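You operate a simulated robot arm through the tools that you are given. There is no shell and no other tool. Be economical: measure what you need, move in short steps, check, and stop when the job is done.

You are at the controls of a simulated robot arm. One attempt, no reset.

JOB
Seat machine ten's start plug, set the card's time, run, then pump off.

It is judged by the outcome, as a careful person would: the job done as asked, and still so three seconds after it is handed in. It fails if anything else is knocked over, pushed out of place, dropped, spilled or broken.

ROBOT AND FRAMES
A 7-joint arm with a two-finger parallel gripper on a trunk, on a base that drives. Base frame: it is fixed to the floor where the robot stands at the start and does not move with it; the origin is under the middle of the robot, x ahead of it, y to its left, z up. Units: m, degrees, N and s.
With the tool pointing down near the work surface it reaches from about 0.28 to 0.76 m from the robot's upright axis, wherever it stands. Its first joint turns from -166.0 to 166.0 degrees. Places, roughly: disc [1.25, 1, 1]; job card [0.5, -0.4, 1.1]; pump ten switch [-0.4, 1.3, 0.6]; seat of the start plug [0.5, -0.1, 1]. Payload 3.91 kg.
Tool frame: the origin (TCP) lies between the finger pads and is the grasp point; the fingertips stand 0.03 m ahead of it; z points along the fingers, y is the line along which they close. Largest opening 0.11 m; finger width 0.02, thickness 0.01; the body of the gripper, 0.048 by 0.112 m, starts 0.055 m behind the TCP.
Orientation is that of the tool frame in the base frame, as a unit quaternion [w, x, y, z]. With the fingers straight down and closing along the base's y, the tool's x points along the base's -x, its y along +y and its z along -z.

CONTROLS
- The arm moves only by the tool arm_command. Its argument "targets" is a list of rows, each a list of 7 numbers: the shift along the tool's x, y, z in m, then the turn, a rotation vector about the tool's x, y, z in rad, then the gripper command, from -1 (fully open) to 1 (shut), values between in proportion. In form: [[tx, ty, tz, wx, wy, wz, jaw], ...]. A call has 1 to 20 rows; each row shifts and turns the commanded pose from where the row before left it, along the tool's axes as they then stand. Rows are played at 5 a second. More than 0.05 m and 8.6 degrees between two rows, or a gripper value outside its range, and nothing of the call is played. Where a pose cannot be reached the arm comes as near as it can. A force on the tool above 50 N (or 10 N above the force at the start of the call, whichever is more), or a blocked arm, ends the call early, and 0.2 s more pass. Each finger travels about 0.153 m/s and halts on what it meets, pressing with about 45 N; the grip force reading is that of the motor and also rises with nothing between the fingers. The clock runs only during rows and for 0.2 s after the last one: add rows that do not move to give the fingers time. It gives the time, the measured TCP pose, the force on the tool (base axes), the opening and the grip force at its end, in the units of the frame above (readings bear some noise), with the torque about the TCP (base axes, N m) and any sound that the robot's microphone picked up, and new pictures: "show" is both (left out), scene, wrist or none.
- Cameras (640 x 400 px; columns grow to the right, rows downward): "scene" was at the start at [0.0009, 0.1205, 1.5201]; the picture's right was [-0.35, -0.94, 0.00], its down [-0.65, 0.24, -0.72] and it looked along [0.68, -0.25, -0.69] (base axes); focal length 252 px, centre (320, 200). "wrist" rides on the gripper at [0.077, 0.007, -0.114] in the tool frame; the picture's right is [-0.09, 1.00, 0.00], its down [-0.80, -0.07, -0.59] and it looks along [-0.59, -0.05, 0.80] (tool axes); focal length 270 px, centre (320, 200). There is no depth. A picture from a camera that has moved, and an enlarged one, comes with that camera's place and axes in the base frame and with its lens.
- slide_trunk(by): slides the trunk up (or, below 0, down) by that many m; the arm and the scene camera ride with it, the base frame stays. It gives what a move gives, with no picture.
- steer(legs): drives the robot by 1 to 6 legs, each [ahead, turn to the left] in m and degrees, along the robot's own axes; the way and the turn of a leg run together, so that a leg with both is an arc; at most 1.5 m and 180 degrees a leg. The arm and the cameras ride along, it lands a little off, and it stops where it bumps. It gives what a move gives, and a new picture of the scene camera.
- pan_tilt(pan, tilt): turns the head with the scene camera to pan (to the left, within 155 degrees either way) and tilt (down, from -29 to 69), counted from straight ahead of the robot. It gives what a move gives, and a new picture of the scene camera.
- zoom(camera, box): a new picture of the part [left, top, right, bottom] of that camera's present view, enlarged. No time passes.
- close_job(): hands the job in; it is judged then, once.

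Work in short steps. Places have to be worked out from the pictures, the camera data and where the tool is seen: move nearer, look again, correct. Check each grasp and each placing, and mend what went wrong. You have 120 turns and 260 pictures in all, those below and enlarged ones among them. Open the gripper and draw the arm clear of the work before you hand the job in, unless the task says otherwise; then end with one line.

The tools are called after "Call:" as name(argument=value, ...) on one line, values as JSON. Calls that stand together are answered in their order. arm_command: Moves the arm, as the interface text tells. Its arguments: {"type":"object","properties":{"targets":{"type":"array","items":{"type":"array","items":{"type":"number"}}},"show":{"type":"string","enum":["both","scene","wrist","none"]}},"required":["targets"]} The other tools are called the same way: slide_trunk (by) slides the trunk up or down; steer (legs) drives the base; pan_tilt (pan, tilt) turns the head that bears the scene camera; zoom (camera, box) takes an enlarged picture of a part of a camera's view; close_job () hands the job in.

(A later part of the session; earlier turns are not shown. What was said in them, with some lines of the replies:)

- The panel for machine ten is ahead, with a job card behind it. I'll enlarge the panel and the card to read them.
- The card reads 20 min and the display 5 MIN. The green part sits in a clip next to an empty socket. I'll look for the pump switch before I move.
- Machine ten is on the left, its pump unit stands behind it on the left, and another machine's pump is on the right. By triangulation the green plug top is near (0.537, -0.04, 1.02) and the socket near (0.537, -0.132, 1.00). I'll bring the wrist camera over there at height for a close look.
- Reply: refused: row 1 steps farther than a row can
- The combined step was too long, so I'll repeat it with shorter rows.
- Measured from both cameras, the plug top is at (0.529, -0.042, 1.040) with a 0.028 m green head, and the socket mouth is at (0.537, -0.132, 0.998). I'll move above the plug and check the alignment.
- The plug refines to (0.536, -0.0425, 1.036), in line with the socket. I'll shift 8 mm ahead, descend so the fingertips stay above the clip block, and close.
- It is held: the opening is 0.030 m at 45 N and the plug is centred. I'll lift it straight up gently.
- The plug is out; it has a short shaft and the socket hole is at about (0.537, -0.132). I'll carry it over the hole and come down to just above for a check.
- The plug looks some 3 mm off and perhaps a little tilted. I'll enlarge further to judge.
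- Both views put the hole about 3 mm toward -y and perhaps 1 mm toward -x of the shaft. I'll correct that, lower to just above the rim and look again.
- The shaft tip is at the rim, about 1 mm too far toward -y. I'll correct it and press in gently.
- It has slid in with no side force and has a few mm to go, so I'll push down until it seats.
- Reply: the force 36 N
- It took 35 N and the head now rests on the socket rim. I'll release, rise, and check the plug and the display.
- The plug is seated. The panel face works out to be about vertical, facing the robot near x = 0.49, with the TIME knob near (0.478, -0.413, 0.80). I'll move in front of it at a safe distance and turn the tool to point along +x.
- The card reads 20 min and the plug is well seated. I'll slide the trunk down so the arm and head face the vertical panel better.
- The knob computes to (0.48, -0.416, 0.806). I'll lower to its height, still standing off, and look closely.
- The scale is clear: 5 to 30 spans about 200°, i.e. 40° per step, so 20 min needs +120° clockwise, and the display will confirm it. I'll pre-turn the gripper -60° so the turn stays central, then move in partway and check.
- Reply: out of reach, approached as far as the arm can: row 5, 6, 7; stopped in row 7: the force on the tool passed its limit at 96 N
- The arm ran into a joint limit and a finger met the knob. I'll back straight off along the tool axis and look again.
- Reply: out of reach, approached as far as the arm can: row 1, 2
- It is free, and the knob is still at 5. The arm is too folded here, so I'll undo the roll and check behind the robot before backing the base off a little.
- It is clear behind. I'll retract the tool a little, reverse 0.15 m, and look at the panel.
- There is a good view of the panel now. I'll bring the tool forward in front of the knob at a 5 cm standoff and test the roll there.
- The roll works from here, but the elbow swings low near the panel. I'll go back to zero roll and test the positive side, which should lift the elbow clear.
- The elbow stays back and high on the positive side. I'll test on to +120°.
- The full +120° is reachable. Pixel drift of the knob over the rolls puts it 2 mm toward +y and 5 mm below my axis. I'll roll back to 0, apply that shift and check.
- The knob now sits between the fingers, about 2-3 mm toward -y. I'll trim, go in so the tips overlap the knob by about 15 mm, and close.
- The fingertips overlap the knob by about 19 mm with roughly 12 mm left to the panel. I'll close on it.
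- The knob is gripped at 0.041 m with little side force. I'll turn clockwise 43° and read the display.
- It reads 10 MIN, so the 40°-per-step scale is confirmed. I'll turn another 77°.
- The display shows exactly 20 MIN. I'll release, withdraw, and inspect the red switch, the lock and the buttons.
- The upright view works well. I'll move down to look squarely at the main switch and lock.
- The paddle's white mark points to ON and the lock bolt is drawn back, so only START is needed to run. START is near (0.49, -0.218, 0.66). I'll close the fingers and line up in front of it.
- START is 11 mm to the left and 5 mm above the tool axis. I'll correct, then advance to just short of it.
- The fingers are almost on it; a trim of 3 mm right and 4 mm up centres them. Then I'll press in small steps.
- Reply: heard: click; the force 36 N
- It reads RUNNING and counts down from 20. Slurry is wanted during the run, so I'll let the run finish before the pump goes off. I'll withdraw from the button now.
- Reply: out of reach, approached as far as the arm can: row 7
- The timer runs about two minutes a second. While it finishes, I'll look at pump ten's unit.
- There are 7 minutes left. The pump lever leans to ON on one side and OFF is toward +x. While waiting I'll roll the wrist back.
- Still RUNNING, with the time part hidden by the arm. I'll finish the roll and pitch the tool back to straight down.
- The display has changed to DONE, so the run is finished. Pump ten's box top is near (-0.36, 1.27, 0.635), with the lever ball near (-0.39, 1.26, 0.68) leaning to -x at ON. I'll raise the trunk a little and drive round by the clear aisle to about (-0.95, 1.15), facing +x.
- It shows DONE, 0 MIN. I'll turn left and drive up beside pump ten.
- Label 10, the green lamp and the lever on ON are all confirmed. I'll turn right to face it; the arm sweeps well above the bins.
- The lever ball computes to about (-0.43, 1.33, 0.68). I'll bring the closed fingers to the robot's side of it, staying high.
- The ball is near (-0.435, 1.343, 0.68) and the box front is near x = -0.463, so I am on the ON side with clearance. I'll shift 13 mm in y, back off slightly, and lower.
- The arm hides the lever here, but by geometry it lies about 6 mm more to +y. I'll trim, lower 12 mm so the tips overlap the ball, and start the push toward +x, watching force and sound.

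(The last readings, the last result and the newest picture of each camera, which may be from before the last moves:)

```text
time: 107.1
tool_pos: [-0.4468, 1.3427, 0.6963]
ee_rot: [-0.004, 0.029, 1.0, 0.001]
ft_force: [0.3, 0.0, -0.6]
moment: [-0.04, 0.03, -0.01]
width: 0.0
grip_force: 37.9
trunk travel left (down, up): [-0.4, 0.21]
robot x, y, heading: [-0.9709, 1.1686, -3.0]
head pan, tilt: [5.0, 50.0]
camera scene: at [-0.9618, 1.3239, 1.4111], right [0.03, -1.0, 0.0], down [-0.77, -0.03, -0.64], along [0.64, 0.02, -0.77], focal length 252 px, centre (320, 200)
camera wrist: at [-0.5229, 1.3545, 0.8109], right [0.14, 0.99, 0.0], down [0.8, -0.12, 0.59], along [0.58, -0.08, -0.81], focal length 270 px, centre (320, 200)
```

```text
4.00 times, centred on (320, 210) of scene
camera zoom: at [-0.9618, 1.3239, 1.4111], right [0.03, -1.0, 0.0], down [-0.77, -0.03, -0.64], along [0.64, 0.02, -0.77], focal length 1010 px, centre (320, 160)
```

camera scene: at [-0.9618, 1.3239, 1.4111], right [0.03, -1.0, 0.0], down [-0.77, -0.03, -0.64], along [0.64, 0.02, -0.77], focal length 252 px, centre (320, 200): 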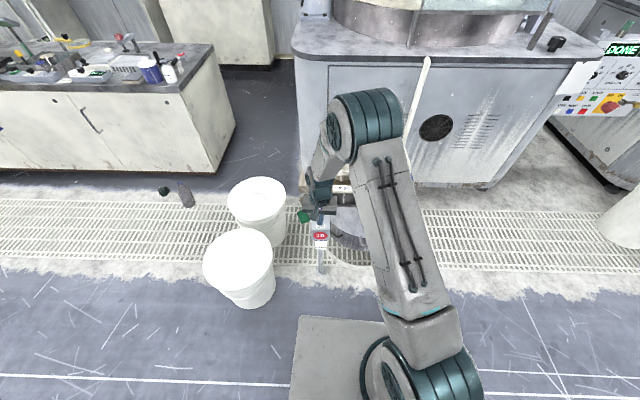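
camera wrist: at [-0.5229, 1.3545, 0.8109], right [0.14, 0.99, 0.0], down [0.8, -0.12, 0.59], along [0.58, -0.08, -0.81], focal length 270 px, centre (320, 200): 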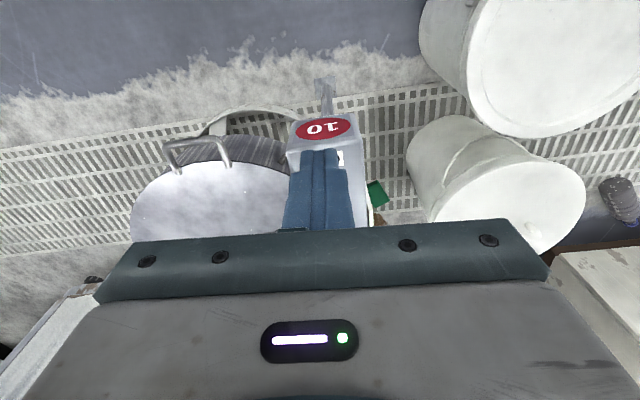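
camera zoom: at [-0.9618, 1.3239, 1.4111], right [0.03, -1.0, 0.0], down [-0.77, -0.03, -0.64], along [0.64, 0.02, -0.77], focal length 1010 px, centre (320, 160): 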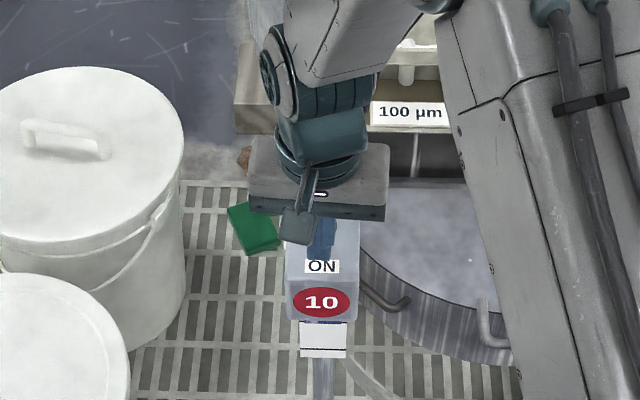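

The fingers are now over the ON label, centred on the box, with no contact yet. I'll keep pushing toward OFF.

Call:
arm_command(targets=[[-0.01, 0.002, 0, 0, 0, 0, 1], [-0.01, 0, 0, 0, 0, 0, 1], [-0.01, 0, 0, 0, 0, 0, 1], [-0.01, 0, 0, 0, 0, 0, 1], [0, 0, 0, 0, 0, 0, 1]])

Call:
zoom(camera="scene", box=[270, 160, 370, 260])

Call:
zoom(camera="wrist", box=[220, 60, 420, 250])

```text
time: 108.3
tool_pos: [-0.408, 1.3419, 0.6976]
ee_rot: [-0.003, 0.028, 1.0, 0.0]
ft_force: [0.3, -0.4, -0.5]
moment: [-0.01, 0.01, -0.01]
width: 0.0
grip_force: 37.3
trunk travel left (down, up): [-0.4, 0.21]
robot x, y, heading: [-0.9703, 1.1671, -2.8]
head pan, tilt: [5.0, 50.0]
camera scene: at [-0.9618, 1.3239, 1.4111], right [0.03, -1.0, 0.0], down [-0.77, -0.03, -0.64], along [0.64, 0.02, -0.77], focal length 252 px, centre (320, 200)
camera wrist: at [-0.4836, 1.3537, 0.8118], right [0.14, 0.99, 0.0], down [0.8, -0.12, 0.59], along [0.58, -0.08, -0.81], focal length 270 px, centre (320, 200)
```

scene: 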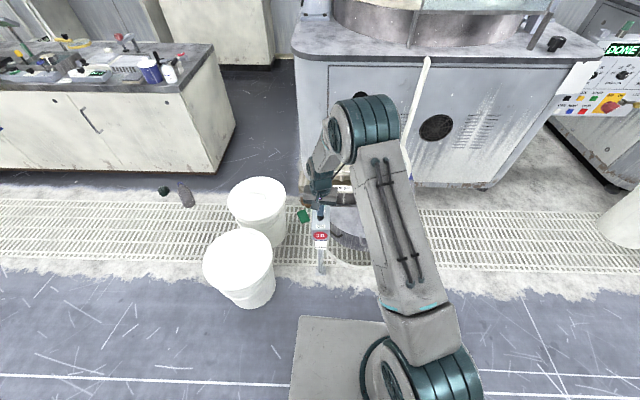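
wrist: 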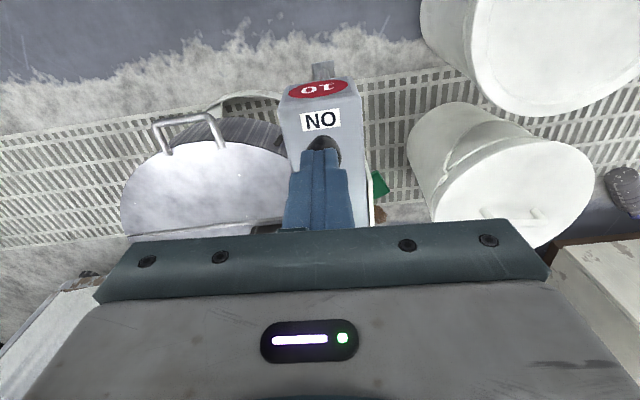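

```text
4.00 times, centred on (320, 210) of scene
camera zoom: at [-0.9618, 1.3239, 1.4111], right [0.03, -1.0, 0.0], down [-0.77, -0.03, -0.64], along [0.64, 0.02, -0.77], focal length 1010 px, centre (320, 160)
```

zoom: 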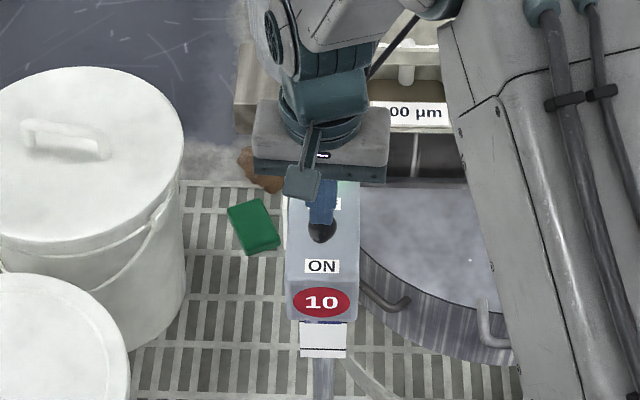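

```text
2.11 times, centred on (320, 155) of wrist
camera zoom: at [-0.4836, 1.3537, 0.8118], right [0.14, 0.99, 0.0], down [0.8, -0.12, 0.59], along [0.58, -0.08, -0.81], focal length 569 px, centre (320, 295)
```

zoom: 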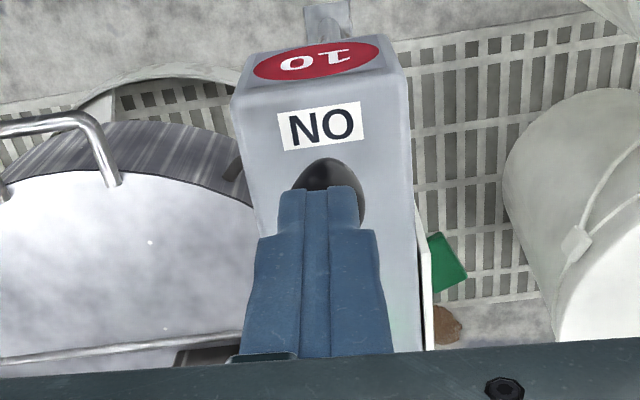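

The fingertips passed over the ball, so it is lower than I thought, near (-0.405, 1.343, 0.64). I'll lift, go back to the ON side, lower 45 mm and push again.

Call:
arm_command(targets=[[0, 0, -0.03, 0, 0, 0, 1], [0.04, 0.001, 0, 0, 0, 0, 1], [0.035, 0.001, 0, 0, 0, 0, 1], [0, 0, 0.03, 0, 0, 0, 1], [0, 0, 0.025, 0, 0, 0, 1], [0, 0, 0.02, 0, 0, 0, 1], [0, 0, 0, 0, 0, 0, 1]])

Call:
zoom(camera="scene", box=[270, 160, 370, 260])

Call:
zoom(camera="wrist", box=[220, 60, 420, 250])

```text
time: 109.9
tool_pos: [-0.4825, 1.3528, 0.6516]
ee_rot: [-0.002, 0.028, 1.0, 0.001]
ft_force: [-0.4, -0.2, -0.8]
moment: [0.03, 0.0, 0.02]
width: 0.0
grip_force: 37.8
trunk travel left (down, up): [-0.4, 0.21]
robot x, y, heading: [-0.9691, 1.1681, -3.1]
head pan, tilt: [5.0, 50.0]
camera scene: at [-0.9618, 1.324, 1.4111], right [0.03, -1.0, 0.0], down [-0.77, -0.03, -0.64], along [0.64, 0.02, -0.77], focal length 252 px, centre (320, 200)
camera wrist: at [-0.5585, 1.3639, 0.7657], right [0.14, 0.99, 0.0], down [0.8, -0.12, 0.59], along [0.58, -0.08, -0.81], focal length 270 px, centre (320, 200)
```

scene: 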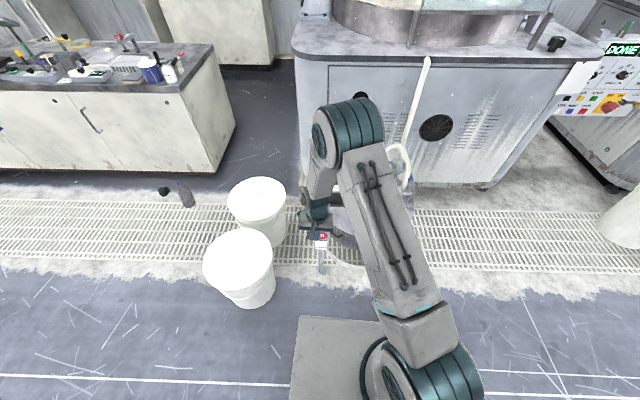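
wrist: 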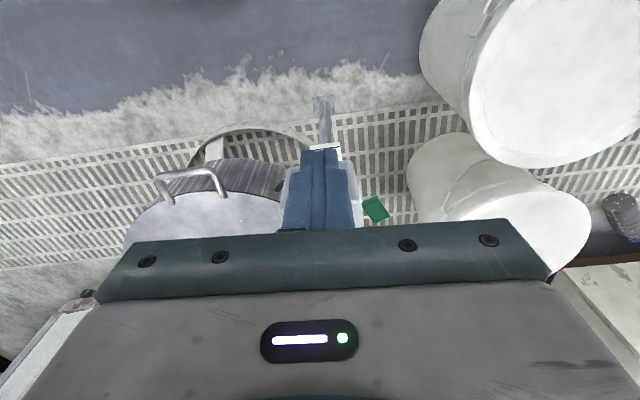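

```text
4.00 times, centred on (320, 210) of scene
camera zoom: at [-0.9618, 1.324, 1.4111], right [0.03, -1.0, 0.0], down [-0.77, -0.03, -0.64], along [0.64, 0.02, -0.77], focal length 1010 px, centre (320, 160)
```

zoom: 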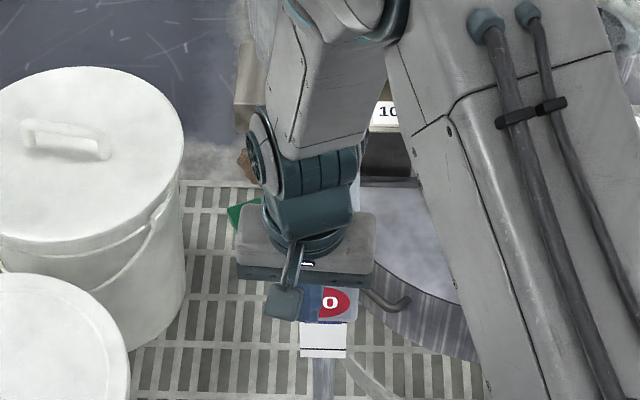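

```text
2.11 times, centred on (320, 155) of wrist
camera zoom: at [-0.5585, 1.3639, 0.7657], right [0.14, 0.99, 0.0], down [0.8, -0.12, 0.59], along [0.58, -0.08, -0.81], focal length 569 px, centre (320, 295)
```

zoom: 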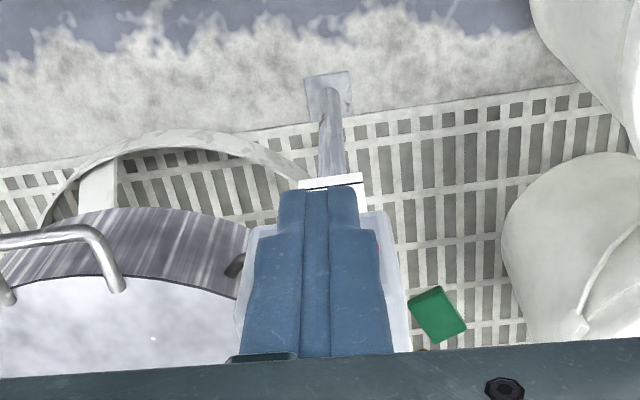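

The box top is around z = 0.57 and my tips are at 0.62, which is ball and lever height. Pushing toward +x again.

Call:
arm_command(targets=[[-0.02, 0, 0, 0, 0, 0, 1], [-0.015, 0, 0, 0, 0, 0, 1], [-0.01, 0, 0, 0, 0, 0, 1], [-0.01, 0, 0, 0, 0, 0, 1], [-0.01, 0, 0, 0, 0, 0, 1], [-0.01, 0, 0, 0, 0, 0, 1], [0, 0, 0, 0, 0, 0, 1]])

Call:
zoom(camera="scene", box=[270, 160, 370, 260])

Call:
zoom(camera="wrist", box=[220, 60, 420, 250])

```text
time: 111.5
tool_pos: [-0.4065, 1.3452, 0.6509]
ee_rot: [-0.003, 0.028, 1.0, 0.0]
ft_force: [-0.5, 0.4, 0.5]
moment: [0.01, -0.01, 0.0]
width: 0.0003
grip_force: 37.9
trunk travel left (down, up): [-0.4, 0.21]
robot x, y, heading: [-0.9703, 1.1662, -3.3]
head pan, tilt: [5.0, 50.0]
camera scene: at [-0.962, 1.3239, 1.4111], right [0.03, -1.0, 0.0], down [-0.77, -0.03, -0.64], along [0.64, 0.02, -0.77], focal length 252 px, centre (320, 200)
camera wrist: at [-0.4833, 1.358, 0.7661], right [0.14, 0.99, 0.0], down [0.8, -0.12, 0.59], along [0.58, -0.08, -0.81], focal length 270 px, centre (320, 200)
```

scene: 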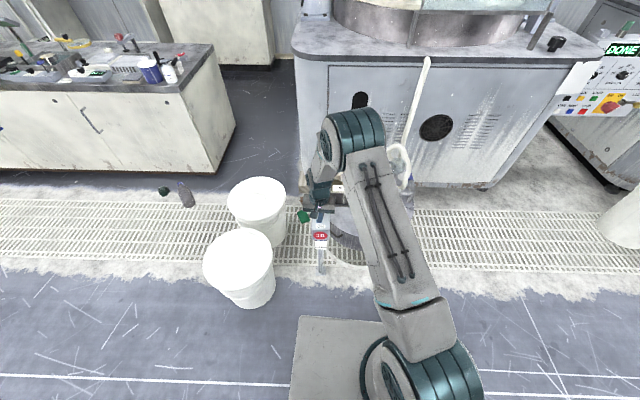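
wrist: 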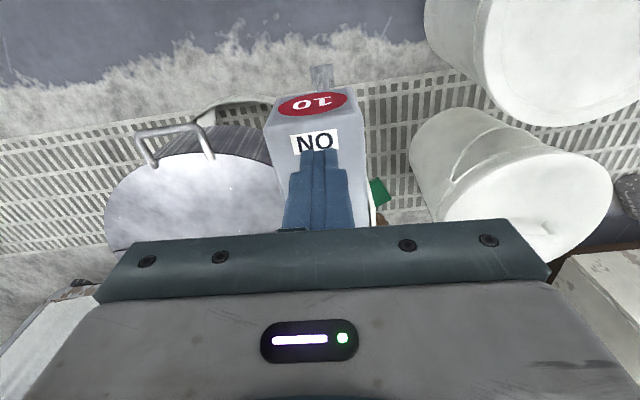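

```text
4.00 times, centred on (320, 210) of scene
camera zoom: at [-0.962, 1.3239, 1.4111], right [0.03, -1.0, 0.0], down [-0.77, -0.03, -0.64], along [0.64, 0.02, -0.77], focal length 1010 px, centre (320, 160)
```

zoom: 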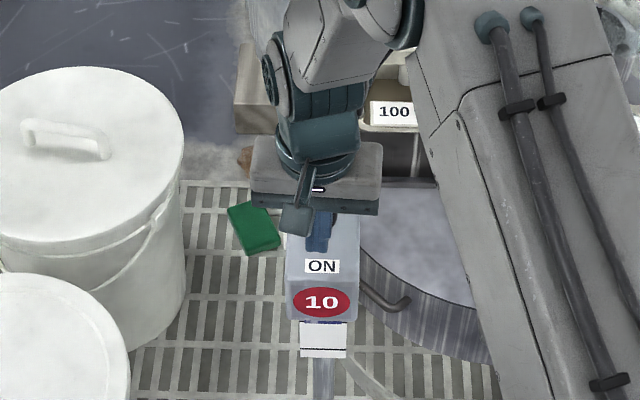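

```text
2.11 times, centred on (320, 155) of wrist
camera zoom: at [-0.4833, 1.358, 0.7661], right [0.14, 0.99, 0.0], down [0.8, -0.12, 0.59], along [0.58, -0.08, -0.81], focal length 569 px, centre (320, 295)
```

zoom: 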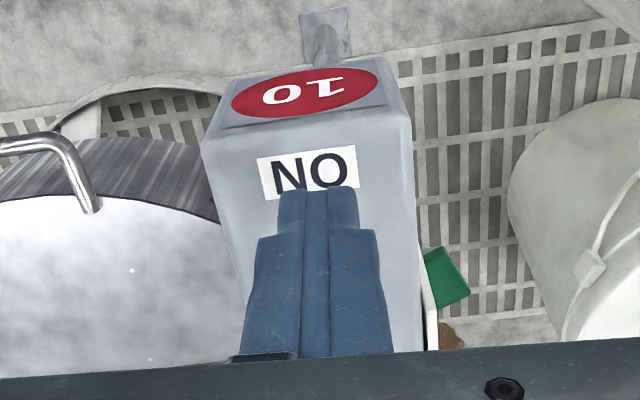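

The fingers now cover the ball from the ON side, just short of touching. I'll continue the push by 4 cm.

Call:
arm_command(targets=[[-0.01, 0, 0, 0, 0, 0, 1], [-0.01, 0, 0, 0, 0, 0, 1], [-0.01, 0, 0, 0, 0, 0, 1], [-0.01, 0, 0, 0, 0, 0, 1], [0, 0, 0, 0, 0, 0, 1]])

Call:
zoom(camera="scene", box=[270, 160, 370, 260])

Call:
zoom(camera="wrist", box=[220, 60, 420, 250])

```text
time: 112.7
tool_pos: [-0.3668, 1.3417, 0.6524]
ee_rot: [-0.003, 0.029, 1.0, 0.0]
ft_force: [0.1, 1.0, 0.4]
moment: [-0.01, 0.04, 0.0]
width: 0.0
grip_force: 37.6
trunk travel left (down, up): [-0.4, 0.21]
robot x, y, heading: [-0.9704, 1.1653, -3.2]
head pan, tilt: [5.0, 50.0]
camera scene: at [-0.9618, 1.3239, 1.4111], right [0.03, -1.0, 0.0], down [-0.77, -0.03, -0.64], along [0.64, 0.02, -0.77], focal length 252 px, centre (320, 200)
camera wrist: at [-0.4432, 1.3537, 0.7666], right [0.14, 0.99, 0.0], down [0.8, -0.12, 0.59], along [0.58, -0.09, -0.81], focal length 270 px, centre (320, 200)
```

scene: 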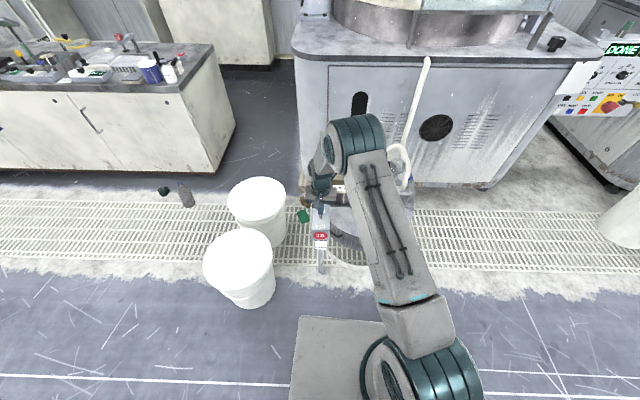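
wrist: 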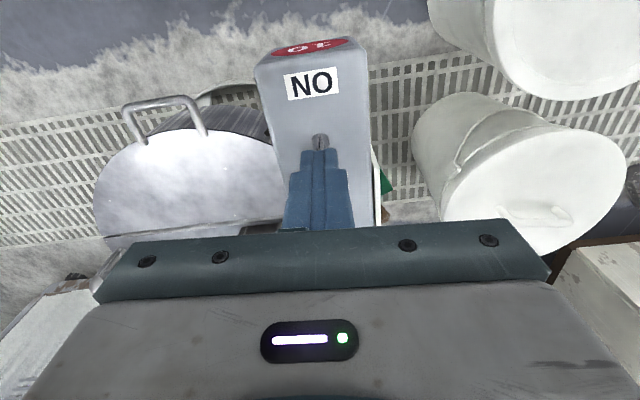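

```text
4.00 times, centred on (320, 210) of scene
camera zoom: at [-0.9618, 1.3239, 1.4111], right [0.03, -1.0, 0.0], down [-0.77, -0.03, -0.64], along [0.64, 0.02, -0.77], focal length 1010 px, centre (320, 160)
```

zoom: 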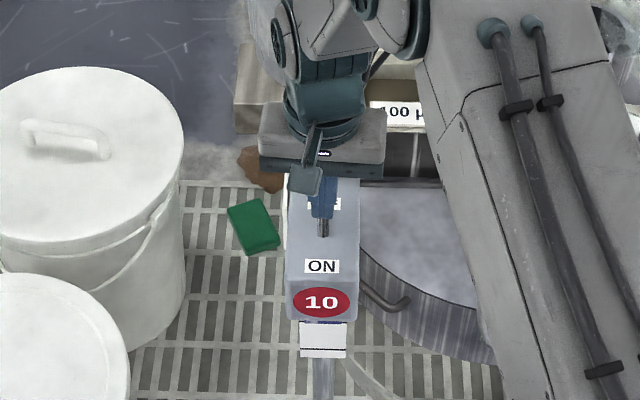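

```text
2.11 times, centred on (320, 155) of wrist
camera zoom: at [-0.4432, 1.3537, 0.7666], right [0.14, 0.99, 0.0], down [0.8, -0.12, 0.59], along [0.58, -0.09, -0.81], focal length 569 px, centre (320, 295)
```

zoom: 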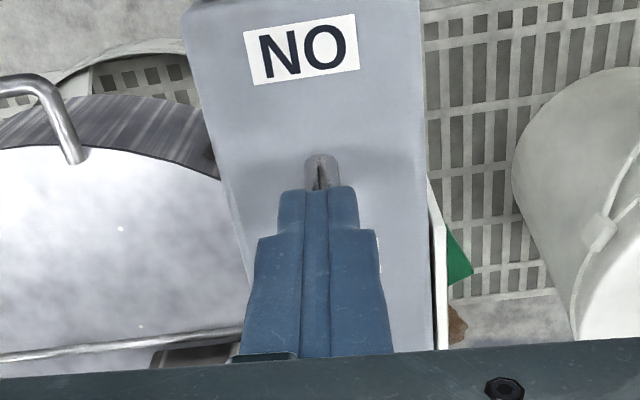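

The lever now leans away past the fingers, with only its foot visible on this side. I'll push a bit further to be sure, then withdraw and check the lamp.

Call:
arm_command(targets=[[-0.008, 0, 0, 0, 0, 0, 1], [-0.008, 0, 0, 0, 0, 0, 1], [-0.006, 0, 0, 0, 0, 0, 1], [0, 0, 0, 0, 0, 0, 1]], show="wrist")

```text
time: 113.5
tool_pos: [-0.3613, 1.3417, 0.6515]
ee_rot: [-0.013, 0.026, 1.0, -0.001]
ft_force: [-19.0, -2.4, 21.7]
moment: [-0.14, 0.35, -0.05]
width: 0.0003
grip_force: 37.4
trunk travel left (down, up): [-0.4, 0.21]
robot x, y, heading: [-0.9725, 1.1674, -2.9]
head pan, tilt: [5.0, 50.0]
stopped in row 3: the force on the tool passed its limit at 55 N (the readings are from after the stop); the commanded pose is now the measured one
camera wrist: at [-0.4354, 1.3542, 0.7679], right [0.14, 0.99, -0.01], down [0.81, -0.11, 0.57], along [0.57, -0.08, -0.82], focal length 270 px, centre (320, 200)
```

wrist: 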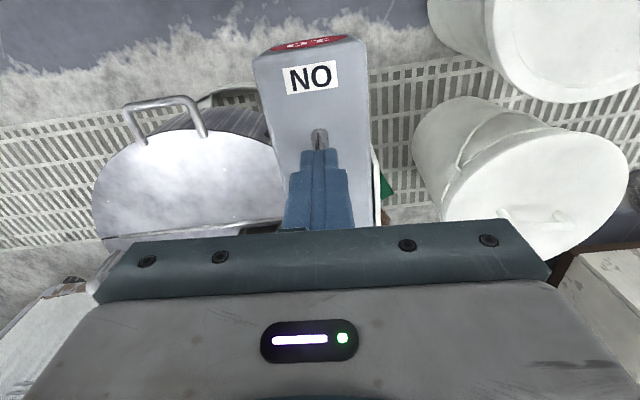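

It met the end stop. I'll back off, lift clear and check.

Call:
arm_command(targets=[[0.015, 0, 0, 0, 0, 0, 1], [0.02, 0, -0.02, 0, 0, 0, 1], [0.02, 0, -0.04, 0, 0, 0, 1], [0.03, 0, -0.035, 0, 0, 0, 1], [0.02, 0, -0.04, 0, 0, 0, 1], [0, -0.045, -0.01, 0, 0, 0, 1], [0, -0.045, 0, 0, 0, 0, 1], [0, -0.045, 0, 0, 0, 0, 1], [0, -0.045, 0, 0, 0, 0, 1], [0, -0.045, 0, 0, 0, 0, 1], [0, 0, 0, 0, 0, 0, 1]], show="scene")

Call:
zoom(camera="scene", box=[280, 170, 360, 260])

```text
time: 115.8
tool_pos: [-0.4699, 1.119, 0.7959]
ee_rot: [-0.014, 0.027, 1.0, -0.001]
ft_force: [0.8, -0.2, 0.8]
moment: [-0.01, 0.02, -0.02]
width: 0.0
grip_force: 37.7
trunk travel left (down, up): [-0.4, 0.21]
robot x, y, heading: [-0.9724, 1.1667, -2.9]
head pan, tilt: [5.0, 50.0]
camera scene: at [-0.9632, 1.3235, 1.4112], right [0.04, -1.0, 0.0], down [-0.77, -0.03, -0.64], along [0.64, 0.02, -0.77], focal length 252 px, centre (320, 200)
```

scene: 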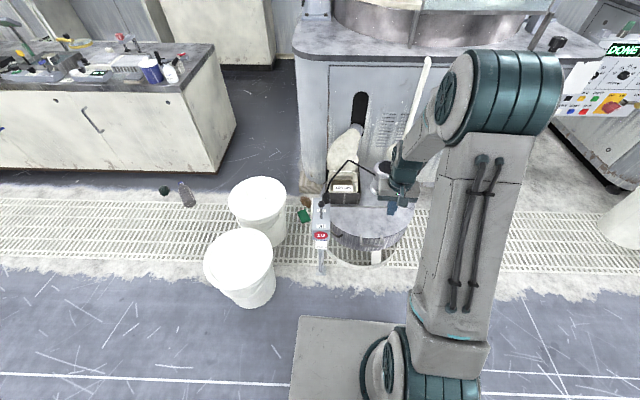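

```text
4.44 times, centred on (320, 215) of scene
camera zoom: at [-0.9632, 1.3235, 1.4112], right [0.04, -1.0, 0.0], down [-0.77, -0.03, -0.64], along [0.64, 0.02, -0.77], focal length 1122 px, centre (320, 133)
```

zoom: 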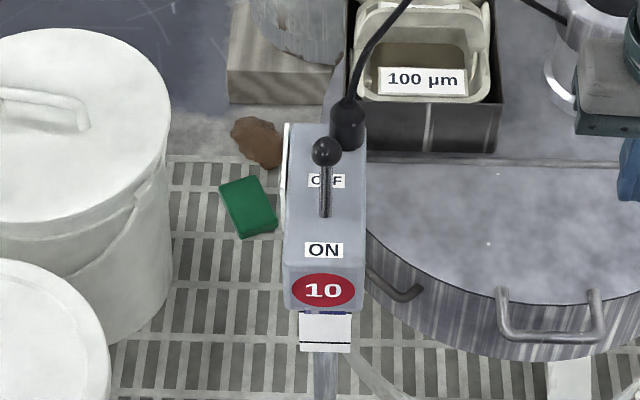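

The lever is at OFF, the green glow has gone and the box hasn't moved. I'll open the gripper clear of everything and check once more.

Call:
arm_command(targets=[[0.03, 0, -0.04, 0, 0, 0, -1], [0, 0, -0.04, 0, 0, 0, -1], [0, 0, 0, 0, 0, 0, -1], [0, 0, 0, 0, 0, 0, -1], [0, 0, 0, 0, 0, 0, -1]], show="none")

Call:
pan_tilt(pan=-25, tilt=35)

Call:
zoom(camera="scene", box=[130, 180, 230, 280])

```text
time: 117.0
tool_pos: [-0.4962, 1.1238, 0.8746]
ee_rot: [-0.013, 0.027, 1.0, -0.001]
ft_force: [0.3, -0.6, 0.5]
moment: [0.02, -0.02, -0.02]
width: 0.1101
grip_force: 0.0
trunk travel left (down, up): [-0.4, 0.21]
robot x, y, heading: [-0.9732, 1.1673, -3.0]
head pan, tilt: [5.0, 50.0]
```

```text
time: 118.0
tool_pos: [-0.4965, 1.1232, 0.8753]
ee_rot: [-0.013, 0.027, 1.0, -0.002]
ft_force: [0.5, -1.1, 0.6]
moment: [-0.01, 0.02, -0.01]
width: 0.11
grip_force: 0.0
trunk travel left (down, up): [-0.4, 0.21]
robot x, y, heading: [-0.9706, 1.1663, -2.8]
head pan, tilt: [-25.0, 35.0]
camera scene: at [-0.9623, 1.2799, 1.4328], right [-0.47, -0.88, 0.0], down [-0.51, 0.27, -0.82], along [0.72, -0.38, -0.57], focal length 252 px, centre (320, 200)
```

scene: 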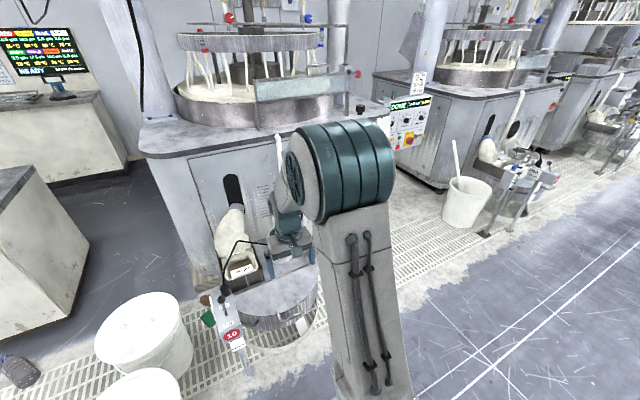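

```text
4.00 times, centred on (180, 230) of scene
camera zoom: at [-0.9623, 1.2799, 1.4328], right [-0.47, -0.88, 0.0], down [-0.51, 0.27, -0.82], along [0.72, -0.38, -0.57], focal length 1010 px, centre (880, 80)
```

zoom: 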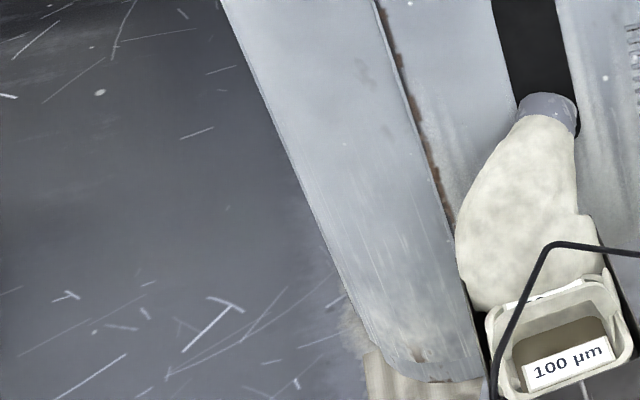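

Call:
zoom(camera="scene", box=[190, 270, 270, 370])

Call:
zoom(camera="scene", box=[370, 70, 450, 160])

```text
4.00 times, centred on (230, 320) of scene
camera zoom: at [-0.9623, 1.2799, 1.4328], right [-0.47, -0.88, 0.0], down [-0.51, 0.27, -0.82], along [0.72, -0.38, -0.57], focal length 1010 px, centre (680, -280)
```

zoom: 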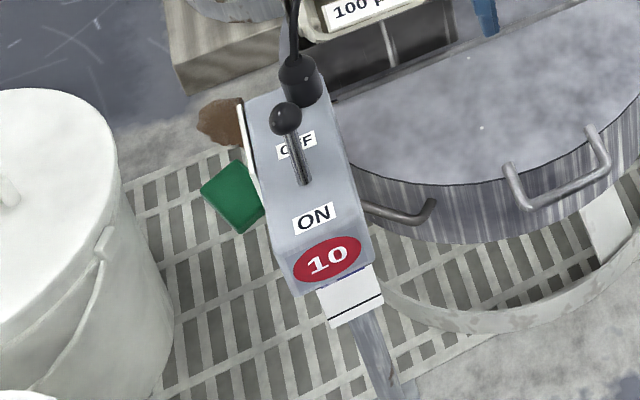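

```text
4.44 times, centred on (410, 115) of scene
camera zoom: at [-0.9623, 1.2799, 1.4328], right [-0.47, -0.88, 0.0], down [-0.51, 0.27, -0.82], along [0.72, -0.38, -0.57], focal length 1122 px, centre (-80, 578)
```

zoom: 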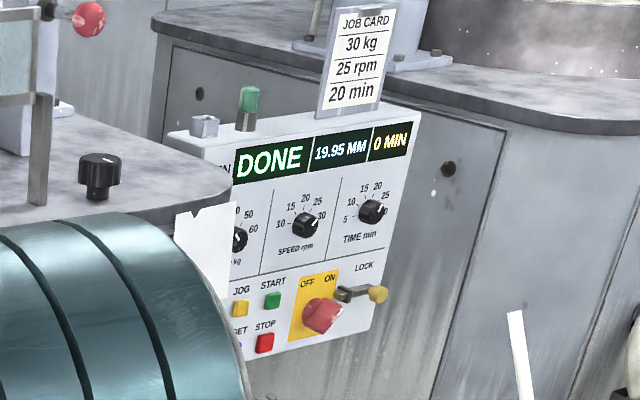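

The plug is seated, the panel shows DONE, pump ten's lever is at OFF with the lamp dark, and the gripper is open and clear. I'm handing in the job.

Call:
close_job()

```text
The job is handed in.
```

Machine ten's start plug is seated and the 20-minute run from the card finished (display DONE); after that I switched pump ten off.
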